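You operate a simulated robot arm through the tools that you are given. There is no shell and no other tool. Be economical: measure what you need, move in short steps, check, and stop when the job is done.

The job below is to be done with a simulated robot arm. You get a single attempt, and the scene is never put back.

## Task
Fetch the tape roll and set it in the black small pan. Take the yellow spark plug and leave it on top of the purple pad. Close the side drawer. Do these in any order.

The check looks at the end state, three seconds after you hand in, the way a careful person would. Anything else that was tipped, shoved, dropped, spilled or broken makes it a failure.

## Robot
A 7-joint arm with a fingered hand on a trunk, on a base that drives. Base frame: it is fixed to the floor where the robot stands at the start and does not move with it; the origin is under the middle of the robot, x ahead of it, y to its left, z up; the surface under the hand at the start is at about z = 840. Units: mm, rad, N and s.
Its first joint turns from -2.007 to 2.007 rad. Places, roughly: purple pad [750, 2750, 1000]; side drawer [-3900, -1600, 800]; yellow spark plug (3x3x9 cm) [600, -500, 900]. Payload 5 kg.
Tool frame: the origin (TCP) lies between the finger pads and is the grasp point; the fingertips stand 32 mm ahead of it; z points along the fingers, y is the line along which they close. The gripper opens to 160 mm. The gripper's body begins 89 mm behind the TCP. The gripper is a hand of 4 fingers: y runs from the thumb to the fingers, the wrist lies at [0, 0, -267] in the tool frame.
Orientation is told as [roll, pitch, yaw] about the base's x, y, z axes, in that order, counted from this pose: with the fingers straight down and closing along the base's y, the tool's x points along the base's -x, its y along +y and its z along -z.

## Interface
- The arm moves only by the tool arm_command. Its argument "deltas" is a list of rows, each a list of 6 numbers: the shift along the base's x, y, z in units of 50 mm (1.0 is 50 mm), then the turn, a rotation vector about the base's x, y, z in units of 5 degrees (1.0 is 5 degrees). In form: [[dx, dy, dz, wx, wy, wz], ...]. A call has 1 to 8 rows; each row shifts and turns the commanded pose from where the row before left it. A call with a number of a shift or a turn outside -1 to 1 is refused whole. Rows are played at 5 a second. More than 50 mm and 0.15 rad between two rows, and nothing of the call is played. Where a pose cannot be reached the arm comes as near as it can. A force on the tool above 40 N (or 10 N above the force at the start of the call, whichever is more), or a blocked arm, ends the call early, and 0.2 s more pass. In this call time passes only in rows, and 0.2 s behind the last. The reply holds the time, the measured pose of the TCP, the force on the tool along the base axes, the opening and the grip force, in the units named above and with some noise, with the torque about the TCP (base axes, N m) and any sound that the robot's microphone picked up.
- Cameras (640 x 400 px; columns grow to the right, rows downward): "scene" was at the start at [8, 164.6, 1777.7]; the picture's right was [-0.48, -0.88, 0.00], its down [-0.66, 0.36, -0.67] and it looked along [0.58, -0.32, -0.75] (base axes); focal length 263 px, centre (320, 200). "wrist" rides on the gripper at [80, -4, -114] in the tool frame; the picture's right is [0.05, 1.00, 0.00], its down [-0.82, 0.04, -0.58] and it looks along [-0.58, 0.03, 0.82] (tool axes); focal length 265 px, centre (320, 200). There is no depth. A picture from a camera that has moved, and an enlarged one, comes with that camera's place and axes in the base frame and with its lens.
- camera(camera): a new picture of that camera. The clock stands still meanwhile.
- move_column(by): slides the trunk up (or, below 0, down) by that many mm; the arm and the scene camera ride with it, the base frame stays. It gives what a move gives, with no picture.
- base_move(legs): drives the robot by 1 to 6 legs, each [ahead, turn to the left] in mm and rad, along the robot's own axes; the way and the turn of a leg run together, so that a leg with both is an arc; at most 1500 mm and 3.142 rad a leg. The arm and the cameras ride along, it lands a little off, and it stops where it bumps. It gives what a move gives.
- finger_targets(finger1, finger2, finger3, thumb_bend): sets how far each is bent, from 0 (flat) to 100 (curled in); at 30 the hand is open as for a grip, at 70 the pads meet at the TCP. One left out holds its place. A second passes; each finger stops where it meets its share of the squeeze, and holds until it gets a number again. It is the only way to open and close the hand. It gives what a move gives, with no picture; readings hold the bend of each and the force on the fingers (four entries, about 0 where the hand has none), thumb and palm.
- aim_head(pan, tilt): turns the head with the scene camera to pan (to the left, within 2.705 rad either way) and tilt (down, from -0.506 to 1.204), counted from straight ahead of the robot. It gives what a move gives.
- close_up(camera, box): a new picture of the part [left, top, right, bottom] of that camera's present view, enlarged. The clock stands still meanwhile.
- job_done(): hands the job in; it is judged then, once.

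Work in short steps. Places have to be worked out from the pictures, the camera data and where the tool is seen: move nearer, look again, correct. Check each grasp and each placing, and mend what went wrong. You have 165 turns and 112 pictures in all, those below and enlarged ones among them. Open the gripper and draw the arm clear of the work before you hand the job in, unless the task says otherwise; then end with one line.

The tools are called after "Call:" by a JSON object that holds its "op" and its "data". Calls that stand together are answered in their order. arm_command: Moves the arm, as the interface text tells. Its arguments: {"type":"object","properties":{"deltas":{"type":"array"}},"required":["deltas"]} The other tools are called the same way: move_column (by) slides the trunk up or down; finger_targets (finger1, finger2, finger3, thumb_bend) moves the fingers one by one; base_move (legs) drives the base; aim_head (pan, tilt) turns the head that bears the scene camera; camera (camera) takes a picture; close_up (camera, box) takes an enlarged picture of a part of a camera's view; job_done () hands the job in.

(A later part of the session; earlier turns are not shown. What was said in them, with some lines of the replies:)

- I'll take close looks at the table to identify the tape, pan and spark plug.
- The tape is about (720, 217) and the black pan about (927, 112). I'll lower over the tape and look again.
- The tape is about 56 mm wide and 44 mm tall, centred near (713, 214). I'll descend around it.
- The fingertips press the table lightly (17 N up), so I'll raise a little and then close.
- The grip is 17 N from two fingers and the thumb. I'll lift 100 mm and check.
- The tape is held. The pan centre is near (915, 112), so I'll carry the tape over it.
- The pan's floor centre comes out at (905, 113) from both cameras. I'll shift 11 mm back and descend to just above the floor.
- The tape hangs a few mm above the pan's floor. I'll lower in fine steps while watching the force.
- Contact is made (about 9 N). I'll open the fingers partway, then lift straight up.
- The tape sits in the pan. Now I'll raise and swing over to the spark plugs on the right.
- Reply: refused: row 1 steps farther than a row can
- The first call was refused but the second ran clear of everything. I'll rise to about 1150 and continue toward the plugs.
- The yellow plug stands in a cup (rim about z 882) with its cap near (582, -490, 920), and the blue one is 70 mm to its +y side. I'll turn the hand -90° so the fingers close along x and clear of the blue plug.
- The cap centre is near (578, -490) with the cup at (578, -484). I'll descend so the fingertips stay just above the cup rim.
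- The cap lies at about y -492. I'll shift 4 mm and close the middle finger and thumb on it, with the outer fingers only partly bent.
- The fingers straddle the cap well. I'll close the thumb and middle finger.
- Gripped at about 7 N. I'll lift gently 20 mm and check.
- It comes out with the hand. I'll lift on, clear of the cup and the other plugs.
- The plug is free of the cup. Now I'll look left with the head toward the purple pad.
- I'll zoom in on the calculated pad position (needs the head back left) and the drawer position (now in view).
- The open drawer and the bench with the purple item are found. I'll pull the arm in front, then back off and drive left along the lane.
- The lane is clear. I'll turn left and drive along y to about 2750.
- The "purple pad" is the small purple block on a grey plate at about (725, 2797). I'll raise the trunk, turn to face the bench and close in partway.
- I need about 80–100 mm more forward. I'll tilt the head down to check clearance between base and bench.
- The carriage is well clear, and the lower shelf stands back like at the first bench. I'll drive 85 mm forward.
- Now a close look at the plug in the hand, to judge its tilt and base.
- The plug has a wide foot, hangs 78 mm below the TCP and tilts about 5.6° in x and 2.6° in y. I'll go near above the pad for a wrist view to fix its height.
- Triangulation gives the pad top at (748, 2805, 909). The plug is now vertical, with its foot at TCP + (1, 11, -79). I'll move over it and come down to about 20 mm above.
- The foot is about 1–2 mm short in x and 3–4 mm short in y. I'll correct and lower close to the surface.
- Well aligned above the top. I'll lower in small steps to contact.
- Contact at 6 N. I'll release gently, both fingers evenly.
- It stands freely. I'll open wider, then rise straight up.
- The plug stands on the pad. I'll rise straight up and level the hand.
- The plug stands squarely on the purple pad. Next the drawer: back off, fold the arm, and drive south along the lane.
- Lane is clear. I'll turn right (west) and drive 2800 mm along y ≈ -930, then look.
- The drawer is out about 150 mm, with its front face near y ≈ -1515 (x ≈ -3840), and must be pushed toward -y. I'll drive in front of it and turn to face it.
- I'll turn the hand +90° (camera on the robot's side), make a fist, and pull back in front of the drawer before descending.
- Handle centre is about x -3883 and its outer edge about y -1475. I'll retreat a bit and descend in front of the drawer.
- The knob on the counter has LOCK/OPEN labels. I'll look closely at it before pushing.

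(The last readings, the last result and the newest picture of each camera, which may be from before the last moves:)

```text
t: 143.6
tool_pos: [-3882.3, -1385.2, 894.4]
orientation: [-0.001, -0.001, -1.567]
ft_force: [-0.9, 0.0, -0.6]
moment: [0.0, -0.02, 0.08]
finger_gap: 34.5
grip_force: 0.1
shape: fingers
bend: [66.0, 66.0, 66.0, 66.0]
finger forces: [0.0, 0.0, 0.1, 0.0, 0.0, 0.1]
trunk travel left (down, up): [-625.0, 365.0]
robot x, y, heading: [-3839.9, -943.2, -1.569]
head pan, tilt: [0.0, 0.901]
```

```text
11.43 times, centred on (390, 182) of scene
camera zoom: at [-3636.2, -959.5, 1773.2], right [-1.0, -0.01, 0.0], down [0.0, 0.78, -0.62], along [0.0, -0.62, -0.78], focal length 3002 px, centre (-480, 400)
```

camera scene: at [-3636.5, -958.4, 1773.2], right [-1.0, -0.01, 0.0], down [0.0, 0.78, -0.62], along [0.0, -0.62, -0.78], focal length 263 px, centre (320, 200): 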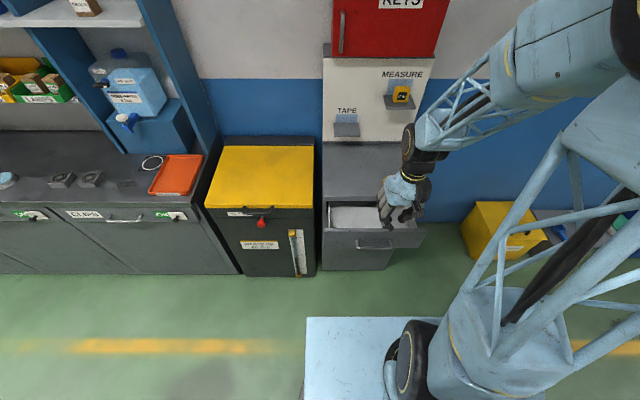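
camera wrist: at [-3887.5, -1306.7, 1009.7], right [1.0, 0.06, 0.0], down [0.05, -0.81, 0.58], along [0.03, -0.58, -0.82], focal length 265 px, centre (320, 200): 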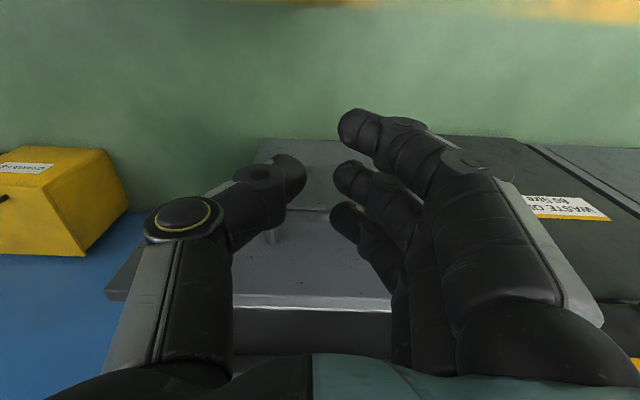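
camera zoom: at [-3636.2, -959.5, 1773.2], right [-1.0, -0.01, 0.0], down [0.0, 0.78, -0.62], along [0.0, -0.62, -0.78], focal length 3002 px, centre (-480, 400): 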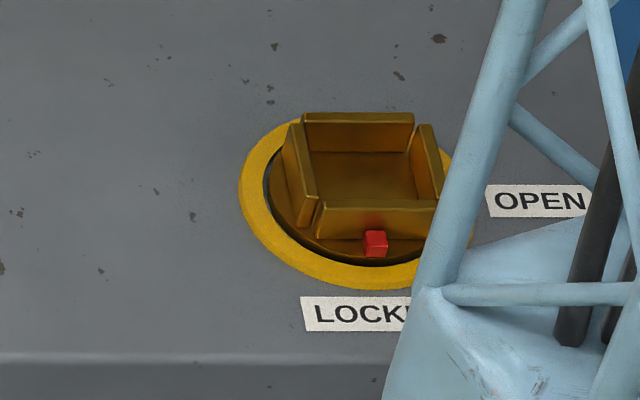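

The dial's red mark points to LOCKED. I'll first test with a gentle push whether the drawer moves; descend further, then approach.

Call:
{"op": "arm_command", "data": {"deltas": [[0, 0, -0.8, 0, 0, 0], [0, 0, -0.6, 0, 0, 0], [0, -0.5, 0, 0, 0, 0], [0, -0.4, 0, 0, 0, 0]]}}

Call:
{"op": "arm_command", "data": {"deltas": [[0, -0.2, 0, 0, 0, 0], [0, -0.2, 0, 0, 0, 0], [0, -0.2, 0, 0, 0, 0]]}}

Call:
{"op": "close_up", "data": {"camera": "scene", "box": [310, 130, 450, 290]}}

```text
t: 144.6
tool_pos: [-3881.7, -1431.0, 825.1]
orientation: [-0.003, 0.001, -1.566]
ft_force: [0.2, -0.7, 0.6]
moment: [0.03, 0.02, -0.03]
finger_gap: 34.3
grip_force: 0.0
shape: fingers
bend: [66.0, 66.0, 66.0, 66.0]
finger forces: [0.0, 0.0, 0.0, 0.0, 0.0, 0.0]
trunk travel left (down, up): [-625.0, 365.0]
robot x, y, heading: [-3842.2, -944.0, -1.562]
head pan, tilt: [0.0, 0.901]
```

```text
t: 145.4
tool_pos: [-3882.4, -1459.2, 825.7]
orientation: [0.0, 0.0, -1.567]
ft_force: [0.1, -0.1, -0.3]
moment: [-0.01, 0.03, 0.0]
finger_gap: 34.2
grip_force: 0.1
shape: fingers
bend: [66.0, 66.0, 66.0, 66.0]
finger forces: [0.0, 0.1, 0.0, 0.1, 0.0, 0.0]
trunk travel left (down, up): [-625.0, 365.0]
robot x, y, heading: [-3836.1, -943.8, -1.562]
head pan, tilt: [0.0, 0.901]
```

```text
2.50 times, centred on (380, 210) of scene
camera zoom: at [-3636.6, -958.6, 1773.2], right [-1.0, -0.01, 0.0], down [0.0, 0.78, -0.62], along [0.0, -0.62, -0.78], focal length 657 px, centre (170, 175)
```

zoom: 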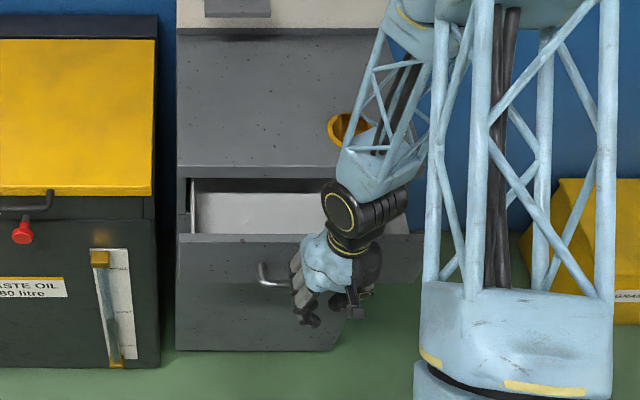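

No contact yet. I'll keep on in small steps.

Call:
{"op": "arm_command", "data": {"deltas": [[0, -0.2, 0, 0, 0, 0], [0, -0.2, 0, 0, 0, 0], [0, -0.2, 0, 0, 0, 0], [0, -0.2, 0, 0, 0, 0], [0, -0.2, 0, 0, 0, 0]]}}

```text
t: 146.6
tool_pos: [-3882.3, -1510.8, 825.8]
orientation: [-0.002, -0.002, -1.568]
ft_force: [-0.2, -0.6, 0.1]
moment: [0.0, 0.07, 0.0]
finger_gap: 34.4
grip_force: 0.2
shape: fingers
bend: [66.0, 66.0, 66.0, 66.0]
finger forces: [0.0, 0.0, 0.0, 0.0, 0.0, 0.0]
trunk travel left (down, up): [-625.0, 365.0]
robot x, y, heading: [-3841.8, -947.4, -1.565]
head pan, tilt: [0.0, 0.901]
```

Call:
{"op": "camera", "data": {"camera": "wrist"}}

Call:
{"op": "close_up", "data": {"camera": "scene", "box": [310, 130, 450, 290]}}

```text
44 pictures are left
camera wrist: at [-3888.6, -1431.5, 940.6], right [1.0, 0.06, 0.0], down [0.05, -0.82, 0.58], along [0.03, -0.58, -0.82], focal length 265 px, centre (320, 200)
```

wrist: 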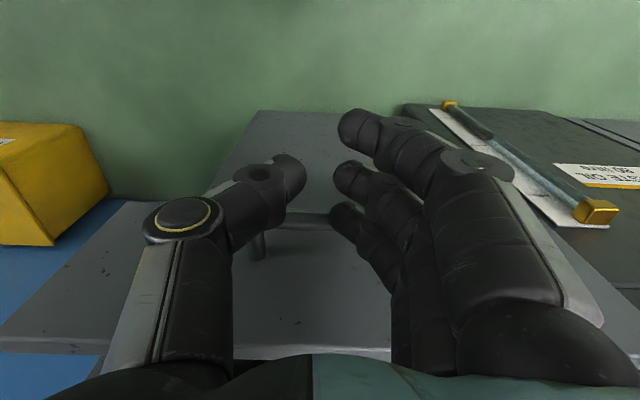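

```text
2.50 times, centred on (380, 210) of scene
camera zoom: at [-3636.7, -958.8, 1773.2], right [-1.0, -0.01, 0.0], down [0.0, 0.78, -0.62], along [0.0, -0.62, -0.78], focal length 657 px, centre (170, 175)
```

zoom: 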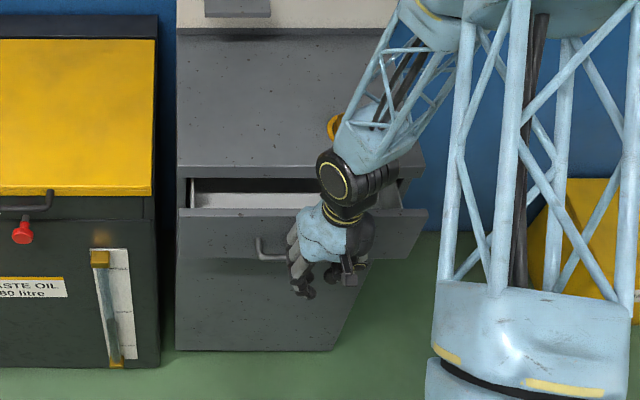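

The drawer slides easily. I'll keep pushing gently until it stops.

Call:
{"op": "arm_command", "data": {"deltas": [[0, -0.2, 0, 0, 0, 0], [0, -0.2, 0, 0, 0, 0], [0, -0.2, 0, 0, 0, 0], [0, -0.2, 0, 0, 0, 0], [0, -0.2, 0, 0, 0, 0]]}}

Call:
{"op": "close_up", "data": {"camera": "scene", "box": [310, 130, 450, 290]}}

```text
t: 147.8
tool_pos: [-3883.7, -1560.4, 825.2]
orientation: [-0.001, 0.0, -1.565]
ft_force: [0.4, 0.0, -0.5]
moment: [0.0, -0.03, 0.02]
finger_gap: 34.2
grip_force: 0.1
shape: fingers
bend: [66.0, 66.0, 66.0, 66.0]
finger forces: [0.0, 0.0, 0.0, 0.0, 0.0, 0.0]
trunk travel left (down, up): [-625.0, 365.0]
robot x, y, heading: [-3838.8, -941.9, -1.567]
head pan, tilt: [0.0, 0.901]
```

```text
2.50 times, centred on (380, 210) of scene
camera zoom: at [-3636.7, -958.8, 1773.2], right [-1.0, -0.01, 0.0], down [0.0, 0.78, -0.62], along [0.0, -0.62, -0.78], focal length 657 px, centre (170, 175)
```

zoom: 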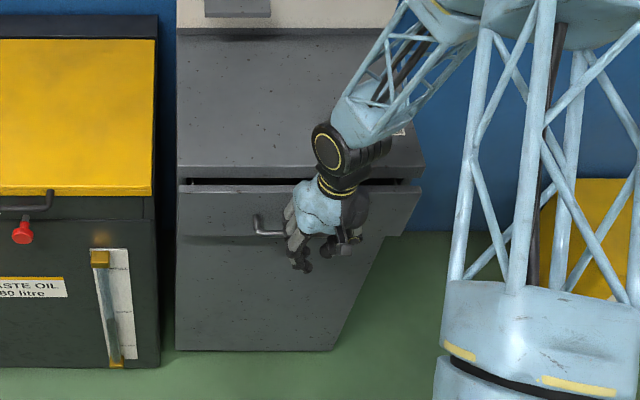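

Call:
{"op": "arm_command", "data": {"deltas": [[0, -0.15, 0, 0, 0, 0], [0, -0.15, 0, 0, 0, 0], [0, -0.1, 0, 0, 0, 0]]}}

Call:
{"op": "close_up", "data": {"camera": "scene", "box": [310, 150, 430, 250]}}

```text
t: 148.6
tool_pos: [-3882.3, -1579.5, 826.1]
orientation: [-0.001, 0.001, -1.567]
ft_force: [-0.4, 0.1, -0.5]
moment: [0.0, -0.03, 0.0]
finger_gap: 34.0
grip_force: 0.2
shape: fingers
bend: [66.0, 66.0, 66.0, 66.0]
finger forces: [0.0, 0.0, 0.2, 0.0, 0.1, 0.0]
trunk travel left (down, up): [-625.0, 365.0]
robot x, y, heading: [-3833.6, -945.4, -1.563]
head pan, tilt: [0.0, 0.901]
```

```text
4.00 times, centred on (370, 200) of scene
camera zoom: at [-3636.6, -958.7, 1773.2], right [-1.0, -0.01, 0.0], down [0.0, 0.78, -0.62], along [0.0, -0.62, -0.78], focal length 1051 px, centre (120, 200)
```

zoom: 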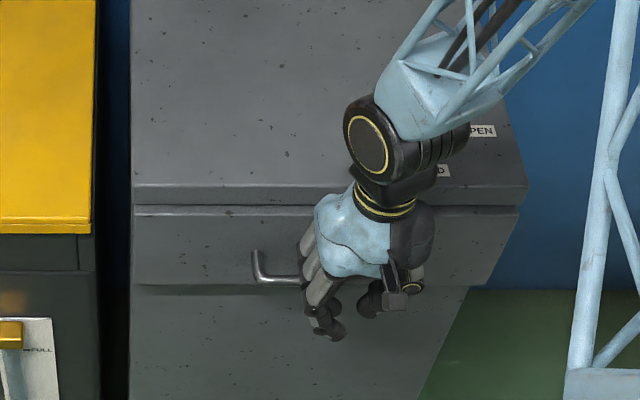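

Call:
{"op": "arm_command", "data": {"deltas": [[0, -0.1, 0, 0, 0, 0], [0, -0.1, 0, 0, 0, 0], [0, -0.1, 0, 0, 0, 0]]}}

Call:
{"op": "close_up", "data": {"camera": "scene", "box": [310, 150, 430, 250]}}

```text
t: 149.4
tool_pos: [-3883.2, -1595.8, 825.8]
orientation: [-0.001, -0.001, -1.565]
ft_force: [-1.0, 0.5, -0.5]
moment: [0.02, -0.03, 0.0]
finger_gap: 34.2
grip_force: 0.0
shape: fingers
bend: [66.0, 66.0, 66.0, 66.0]
finger forces: [0.1, 0.0, 0.1, 0.0, 0.0, 0.0]
trunk travel left (down, up): [-625.0, 365.0]
robot x, y, heading: [-3839.6, -944.9, -1.569]
head pan, tilt: [0.0, 0.901]
```

```text
4.00 times, centred on (370, 200) of scene
camera zoom: at [-3636.6, -958.6, 1773.2], right [-1.0, -0.01, 0.0], down [0.0, 0.78, -0.62], along [0.0, -0.62, -0.78], focal length 1051 px, centre (120, 200)
```

zoom: 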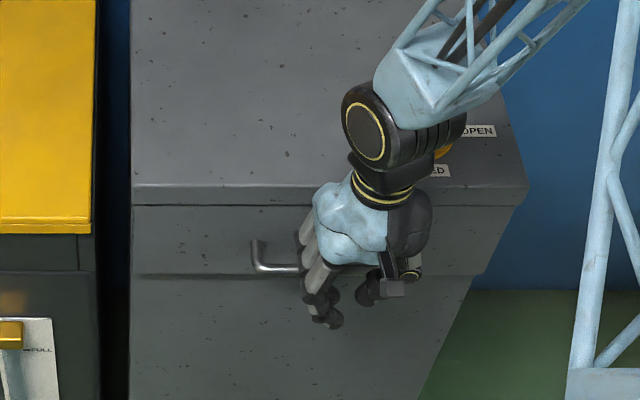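

Call:
{"op": "arm_command", "data": {"deltas": [[0, -0.1, 0, 0, 0, 0], [0, -0.1, 0, 0, 0, 0]]}}

Call:
{"op": "arm_command", "data": {"deltas": [[0, -0.1, 0, 0, 0, 0], [0, -0.1, 0, 0, 0, 0]]}}

Call:
{"op": "close_up", "data": {"camera": "scene", "box": [310, 150, 430, 250]}}

```text
t: 150.0
tool_pos: [-3882.4, -1596.8, 823.7]
orientation: [-0.001, 0.014, -1.566]
ft_force: [2.1, 10.6, 7.0]
moment: [0.03, -0.17, 0.2]
finger_gap: 34.4
grip_force: 7.1
shape: fingers
bend: [66.0, 66.0, 68.0, 66.0]
finger forces: [0.0, 0.0, 13.7, 0.0, 0.1, 0.1]
trunk travel left (down, up): [-625.0, 365.0]
robot x, y, heading: [-3838.6, -944.7, -1.564]
head pan, tilt: [0.0, 0.901]
stopped in row 2: the force on the tool passed its limit at 44 N (the readings are from after the stop); the commanded pose is now the measured one
```

```text
t: 150.5
tool_pos: [-3880.2, -1595.3, 822.8]
orientation: [-0.005, 0.024, -1.563]
ft_force: [3.8, 12.6, 15.5]
moment: [-0.24, -0.34, 0.34]
finger_gap: 34.1
grip_force: 9.3
shape: fingers
bend: [66.0, 66.0, 70.0, 66.0]
finger forces: [0.0, 0.1, 19.6, 0.1, 0.0, 0.1]
trunk travel left (down, up): [-625.0, 365.0]
robot x, y, heading: [-3837.1, -944.9, -1.567]
head pan, tilt: [0.0, 0.901]
stopped in row 2: the force on the tool passed its limit at 45 N (the readings are from after the stop); the commanded pose is now the measured one
```

```text
4.00 times, centred on (370, 200) of scene
camera zoom: at [-3636.1, -955.7, 1773.4], right [-1.0, -0.01, 0.0], down [-0.01, 0.78, -0.62], along [0.0, -0.62, -0.78], focal length 1051 px, centre (120, 200)
```

zoom: 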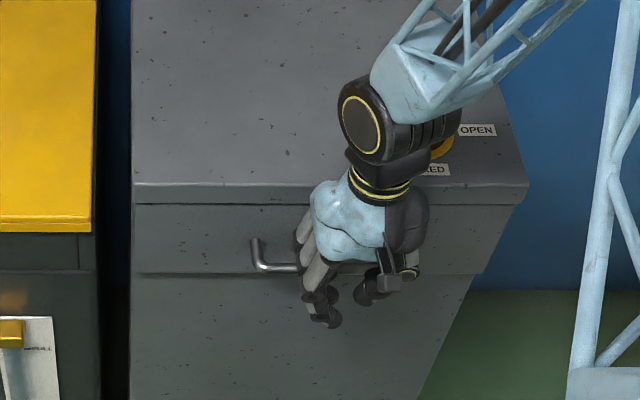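

It stopped hard. I'll back the hand away and inspect whether the drawer is flush and stays.

Call:
{"op": "arm_command", "data": {"deltas": [[0, 0.3, 0, 0, 0, 0], [0, 0.6, 0, 0, 0, 0], [0, 0.8, 0, 0, 0, 0], [0, 0.8, 0, 0, 0, 0], [0, 0.8, 0, 0, 0, 0], [0, 0.6, 0, 0, 0, 0]]}}

Call:
{"op": "close_up", "data": {"camera": "scene", "box": [310, 150, 430, 250]}}

Call:
{"op": "camera", "data": {"camera": "wrist"}}

```text
t: 151.9
tool_pos: [-3882.5, -1402.8, 821.3]
orientation: [-0.004, 0.024, -1.565]
ft_force: [-0.2, 0.0, -0.3]
moment: [-0.03, -0.01, -0.01]
finger_gap: 34.2
grip_force: 0.1
shape: fingers
bend: [66.0, 66.0, 66.0, 66.0]
finger forces: [0.0, 0.0, 0.0, 0.1, 0.0, 0.0]
trunk travel left (down, up): [-625.0, 365.0]
robot x, y, heading: [-3840.8, -941.2, -1.568]
head pan, tilt: [0.0, 0.901]
```

```text
4.00 times, centred on (370, 200) of scene
camera zoom: at [-3636.0, -957.5, 1773.2], right [-1.0, -0.01, 0.0], down [-0.01, 0.78, -0.62], along [0.0, -0.62, -0.78], focal length 1051 px, centre (120, 200)
```

zoom: 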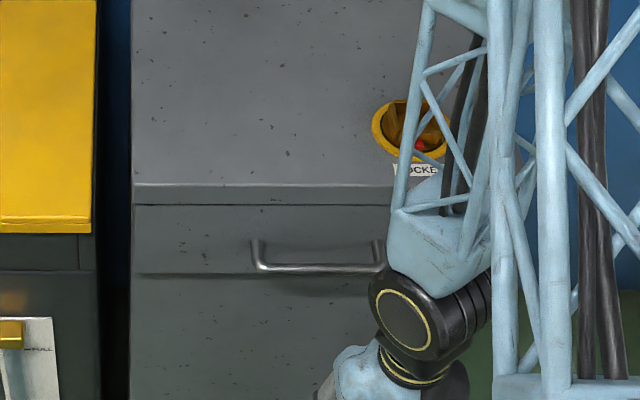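

```text
37 pictures are left
camera wrist: at [-3887.6, -1326.2, 939.1], right [1.0, 0.06, 0.0], down [0.05, -0.83, 0.56], along [0.03, -0.56, -0.83], focal length 265 px, centre (320, 200)
```

wrist: 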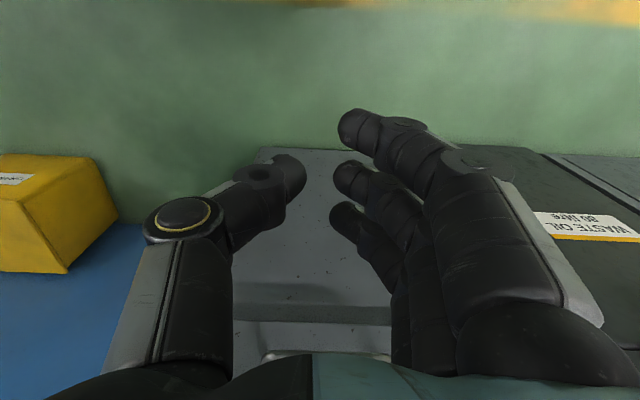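

I'll raise the hand and look straight down with the wrist camera along the counter's front edge and at the dial.

Call:
{"op": "arm_command", "data": {"deltas": [[0, 0, 0.9, 0, 0, 0], [0, 0, 0.9, 0, 0, 0], [0, 0, 0.9, 0, 0, 0], [0, 0, 0.9, 0, 0, 0], [0, 0, 0.9, 0, 0, 0], [0, 0, 0.9, 0, 0, 0], [0, 0, 0.9, 0, 0, 0], [0, 0, 0.9, 0, 0, 0]]}}

Call:
{"op": "arm_command", "data": {"deltas": [[0, -0.8, 0, 0, 0, 0], [0, -0.8, 0, 0, 0, 0], [0, -0.8, 0, 0, 0, 0], [0, -0.8, 0, 0, 0, 0], [0, -0.8, 0, 0, 0, 0]]}}

Call:
{"op": "camera", "data": {"camera": "wrist"}}

```text
t: 153.7
tool_pos: [-3881.6, -1402.1, 1181.6]
orientation: [-0.005, 0.024, -1.565]
ft_force: [0.1, -0.6, 0.4]
moment: [-0.03, 0.02, 0.02]
finger_gap: 34.1
grip_force: 0.1
shape: fingers
bend: [66.0, 66.0, 66.0, 66.0]
finger forces: [0.0, 0.0, 0.0, 0.0, 0.0, 0.0]
trunk travel left (down, up): [-625.0, 365.0]
robot x, y, heading: [-3836.7, -944.6, -1.565]
head pan, tilt: [0.0, 0.901]
```

```text
t: 154.9
tool_pos: [-3883.0, -1605.4, 1180.5]
orientation: [-0.002, 0.023, -1.565]
ft_force: [1.0, 0.4, 0.4]
moment: [0.01, -0.01, 0.01]
finger_gap: 34.2
grip_force: 0.0
shape: fingers
bend: [66.0, 66.0, 66.0, 66.0]
finger forces: [0.0, 0.1, 0.0, 0.0, 0.0, 0.0]
trunk travel left (down, up): [-625.0, 365.0]
robot x, y, heading: [-3839.0, -940.4, -1.567]
head pan, tilt: [0.0, 0.901]
```

```text
36 pictures are left
camera wrist: at [-3888.8, -1528.2, 1297.6], right [1.0, 0.06, 0.0], down [0.05, -0.83, 0.56], along [0.03, -0.56, -0.83], focal length 265 px, centre (320, 200)
```

wrist: 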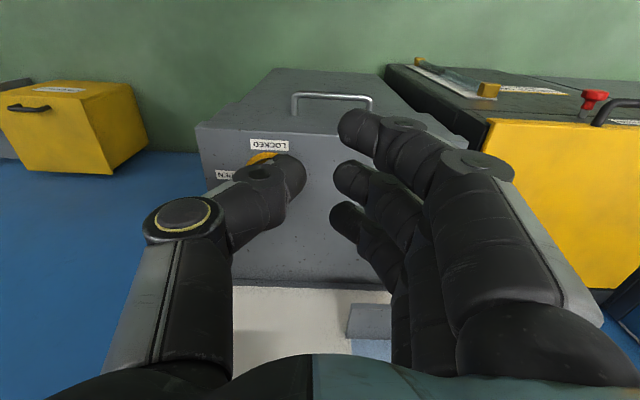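

Call:
{"op": "close_up", "data": {"camera": "wrist", "box": [180, 50, 380, 180]}}

```text
3.08 times, centred on (280, 115) of wrist
camera zoom: at [-3888.8, -1528.2, 1297.6], right [1.0, 0.06, 0.0], down [0.05, -0.83, 0.56], along [0.03, -0.56, -0.83], focal length 817 px, centre (443, 462)
```

zoom: 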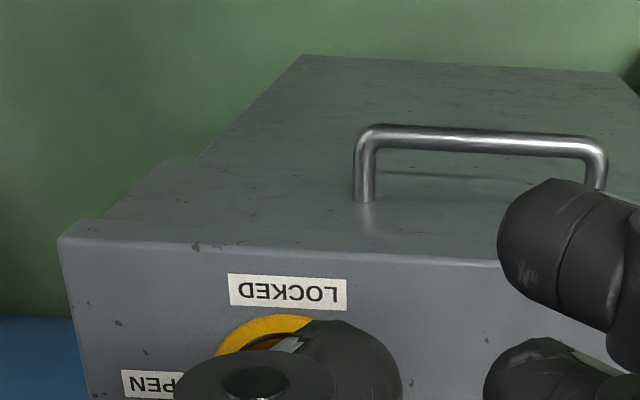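

Call:
{"op": "close_up", "data": {"camera": "scene", "box": [400, 180, 460, 260]}}

Call:
{"op": "close_up", "data": {"camera": "scene", "box": [315, 185, 395, 245]}}

```text
5.00 times, centred on (430, 220) of scene
camera zoom: at [-3636.7, -958.8, 1773.2], right [-1.0, -0.01, 0.0], down [0.0, 0.78, -0.62], along [0.0, -0.62, -0.78], focal length 1314 px, centre (-230, 100)
```

zoom: 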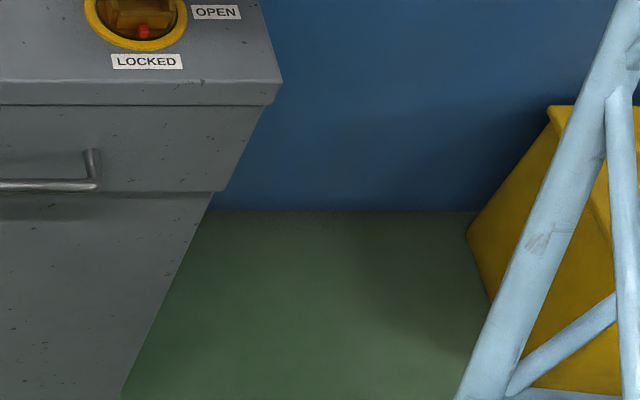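

```text
6.67 times, centred on (355, 215) of scene
camera zoom: at [-3636.7, -958.8, 1773.2], right [-1.0, -0.01, 0.0], down [0.0, 0.78, -0.62], along [0.0, -0.62, -0.78], focal length 1752 px, centre (87, 100)
```

zoom: 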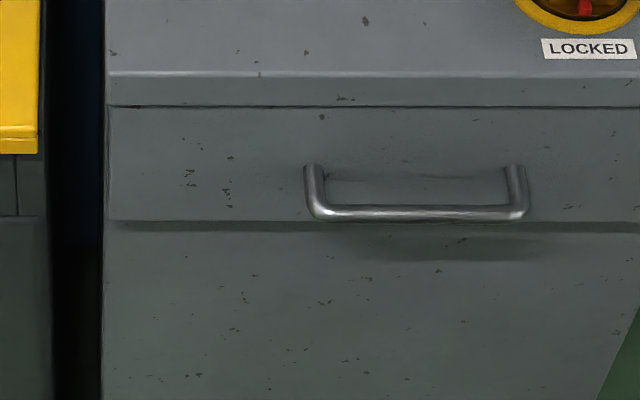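

The drawer face sits flush with the counter edge, about one panel thickness proud of the carcass. I'll move away and check from the side that no gap is left.

Call:
{"op": "arm_command", "data": {"deltas": [[0, 0.8, 0, 0, 0, 0], [0, 0.8, 0, 0, 0, 0], [0, 0.4, 0, 0, 0, 0]]}}

Call:
{"op": "base_move", "data": {"legs": [[0, -1.56], [-560, 0]]}}

Call:
{"op": "aim_head", "data": {"pan": 0.7, "tilt": 0.8}}

Call:
{"op": "camera", "data": {"camera": "scene"}}

```text
t: 155.7
tool_pos: [-3882.6, -1503.7, 1182.5]
orientation: [-0.003, 0.023, -1.566]
ft_force: [0.0, 0.2, 0.4]
moment: [-0.03, 0.01, 0.02]
finger_gap: 34.2
grip_force: 0.2
shape: fingers
bend: [66.0, 66.0, 66.0, 66.0]
finger forces: [0.1, 0.0, 0.1, 0.0, 0.0, 0.1]
trunk travel left (down, up): [-625.0, 365.0]
robot x, y, heading: [-3839.4, -942.9, -1.568]
head pan, tilt: [0.0, 0.901]
```

```text
t: 162.9
tool_pos: [-3842.8, -897.5, 1181.7]
orientation: [-0.004, 0.022, -3.103]
ft_force: [-0.7, -0.1, -0.1]
moment: [0.01, 0.03, -0.01]
finger_gap: 34.1
grip_force: 0.1
shape: fingers
bend: [66.0, 66.0, 66.0, 66.0]
finger forces: [0.1, 0.0, 0.0, 0.1, 0.0, 0.1]
trunk travel left (down, up): [-625.0, 365.0]
robot x, y, heading: [-3280.2, -926.6, -3.102]
head pan, tilt: [0.0, 0.901]
```

```text
t: 164.0
tool_pos: [-3843.1, -896.2, 1182.0]
orientation: [-0.004, 0.023, -3.106]
ft_force: [-0.2, 0.2, -0.4]
moment: [0.0, -0.03, 0.0]
finger_gap: 34.2
grip_force: 0.0
shape: fingers
bend: [66.0, 66.0, 66.0, 66.0]
finger forces: [0.0, 0.0, 0.1, 0.1, 0.0, 0.1]
trunk travel left (down, up): [-625.0, 365.0]
robot x, y, heading: [-3281.4, -923.8, -3.103]
head pan, tilt: [0.7, 0.799]
```

```text
32 pictures are left
camera scene: at [-3274.0, -1179.7, 1781.1], right [-0.67, 0.74, 0.0], down [0.53, 0.48, -0.7], along [-0.52, -0.47, -0.72], focal length 263 px, centre (320, 200)
```

scene: 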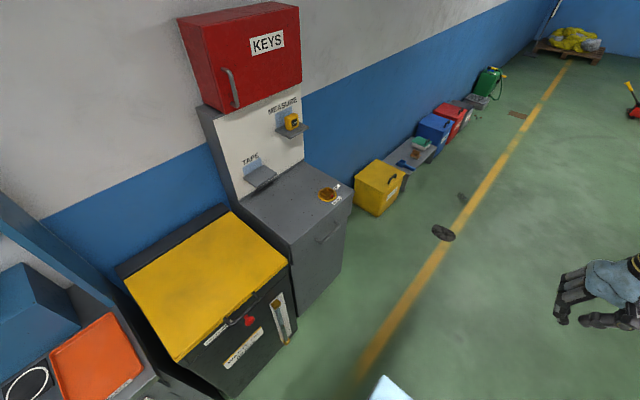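

Call:
{"op": "close_up", "data": {"camera": "scene", "box": [270, 170, 370, 270]}}

```text
4.00 times, centred on (320, 220) of scene
camera zoom: at [-3274.0, -1179.7, 1781.1], right [-0.67, 0.74, 0.0], down [0.53, 0.48, -0.7], along [-0.52, -0.47, -0.72], focal length 1051 px, centre (320, 120)
```

zoom: 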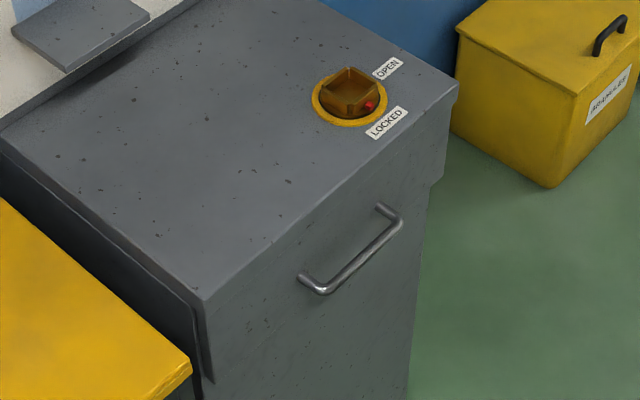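

The drawer is closed flush with the counter, with no interior showing, and the dial was left untouched. I'll open the hand, which is already clear, and hand in.

Call:
{"op": "finger_targets", "data": {"finger1": 30, "finger2": 30, "finger3": 30, "thumb_bend": 30}}

Call:
{"op": "close_up", "data": {"camera": "scene", "box": [300, 200, 340, 270]}}

```text
t: 165.0
tool_pos: [-3843.5, -897.1, 1182.4]
orientation: [-0.003, 0.023, -3.105]
ft_force: [0.6, 0.3, 0.0]
moment: [0.03, 0.01, -0.01]
finger_gap: 169.9
grip_force: 0.1
shape: fingers
bend: [30.0, 30.0, 30.0, 30.0]
finger forces: [0.1, 0.0, 0.0, 0.1, 0.1, 0.0]
trunk travel left (down, up): [-625.0, 365.0]
robot x, y, heading: [-3281.0, -923.9, -3.106]
head pan, tilt: [0.7, 0.799]
```

```text
5.71 times, centred on (320, 235) of scene
camera zoom: at [-3274.0, -1179.7, 1781.1], right [-0.67, 0.74, 0.0], down [0.53, 0.48, -0.7], along [-0.52, -0.47, -0.72], focal length 1501 px, centre (320, 0)
```

zoom: 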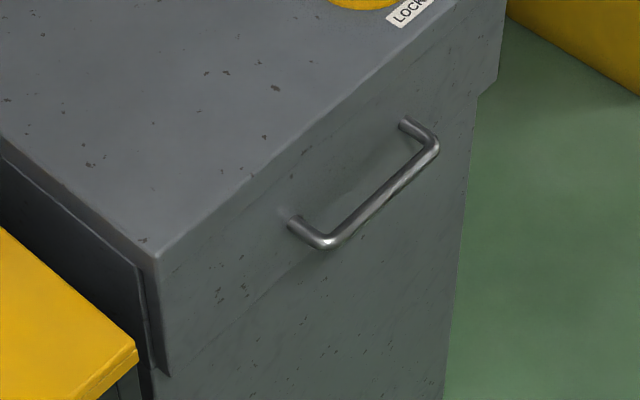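

The drawer panel lies against the carcass with only its own thickness showing, so all three jobs are done.

Call:
{"op": "job_done", "data": {}}

```text
The job is handed in.
```

The tape roll is in the black pan, the yellow spark plug is standing on the purple pad, and the side drawer is closed; the dial on its cabinet, marked LOCKED, was left as it was.
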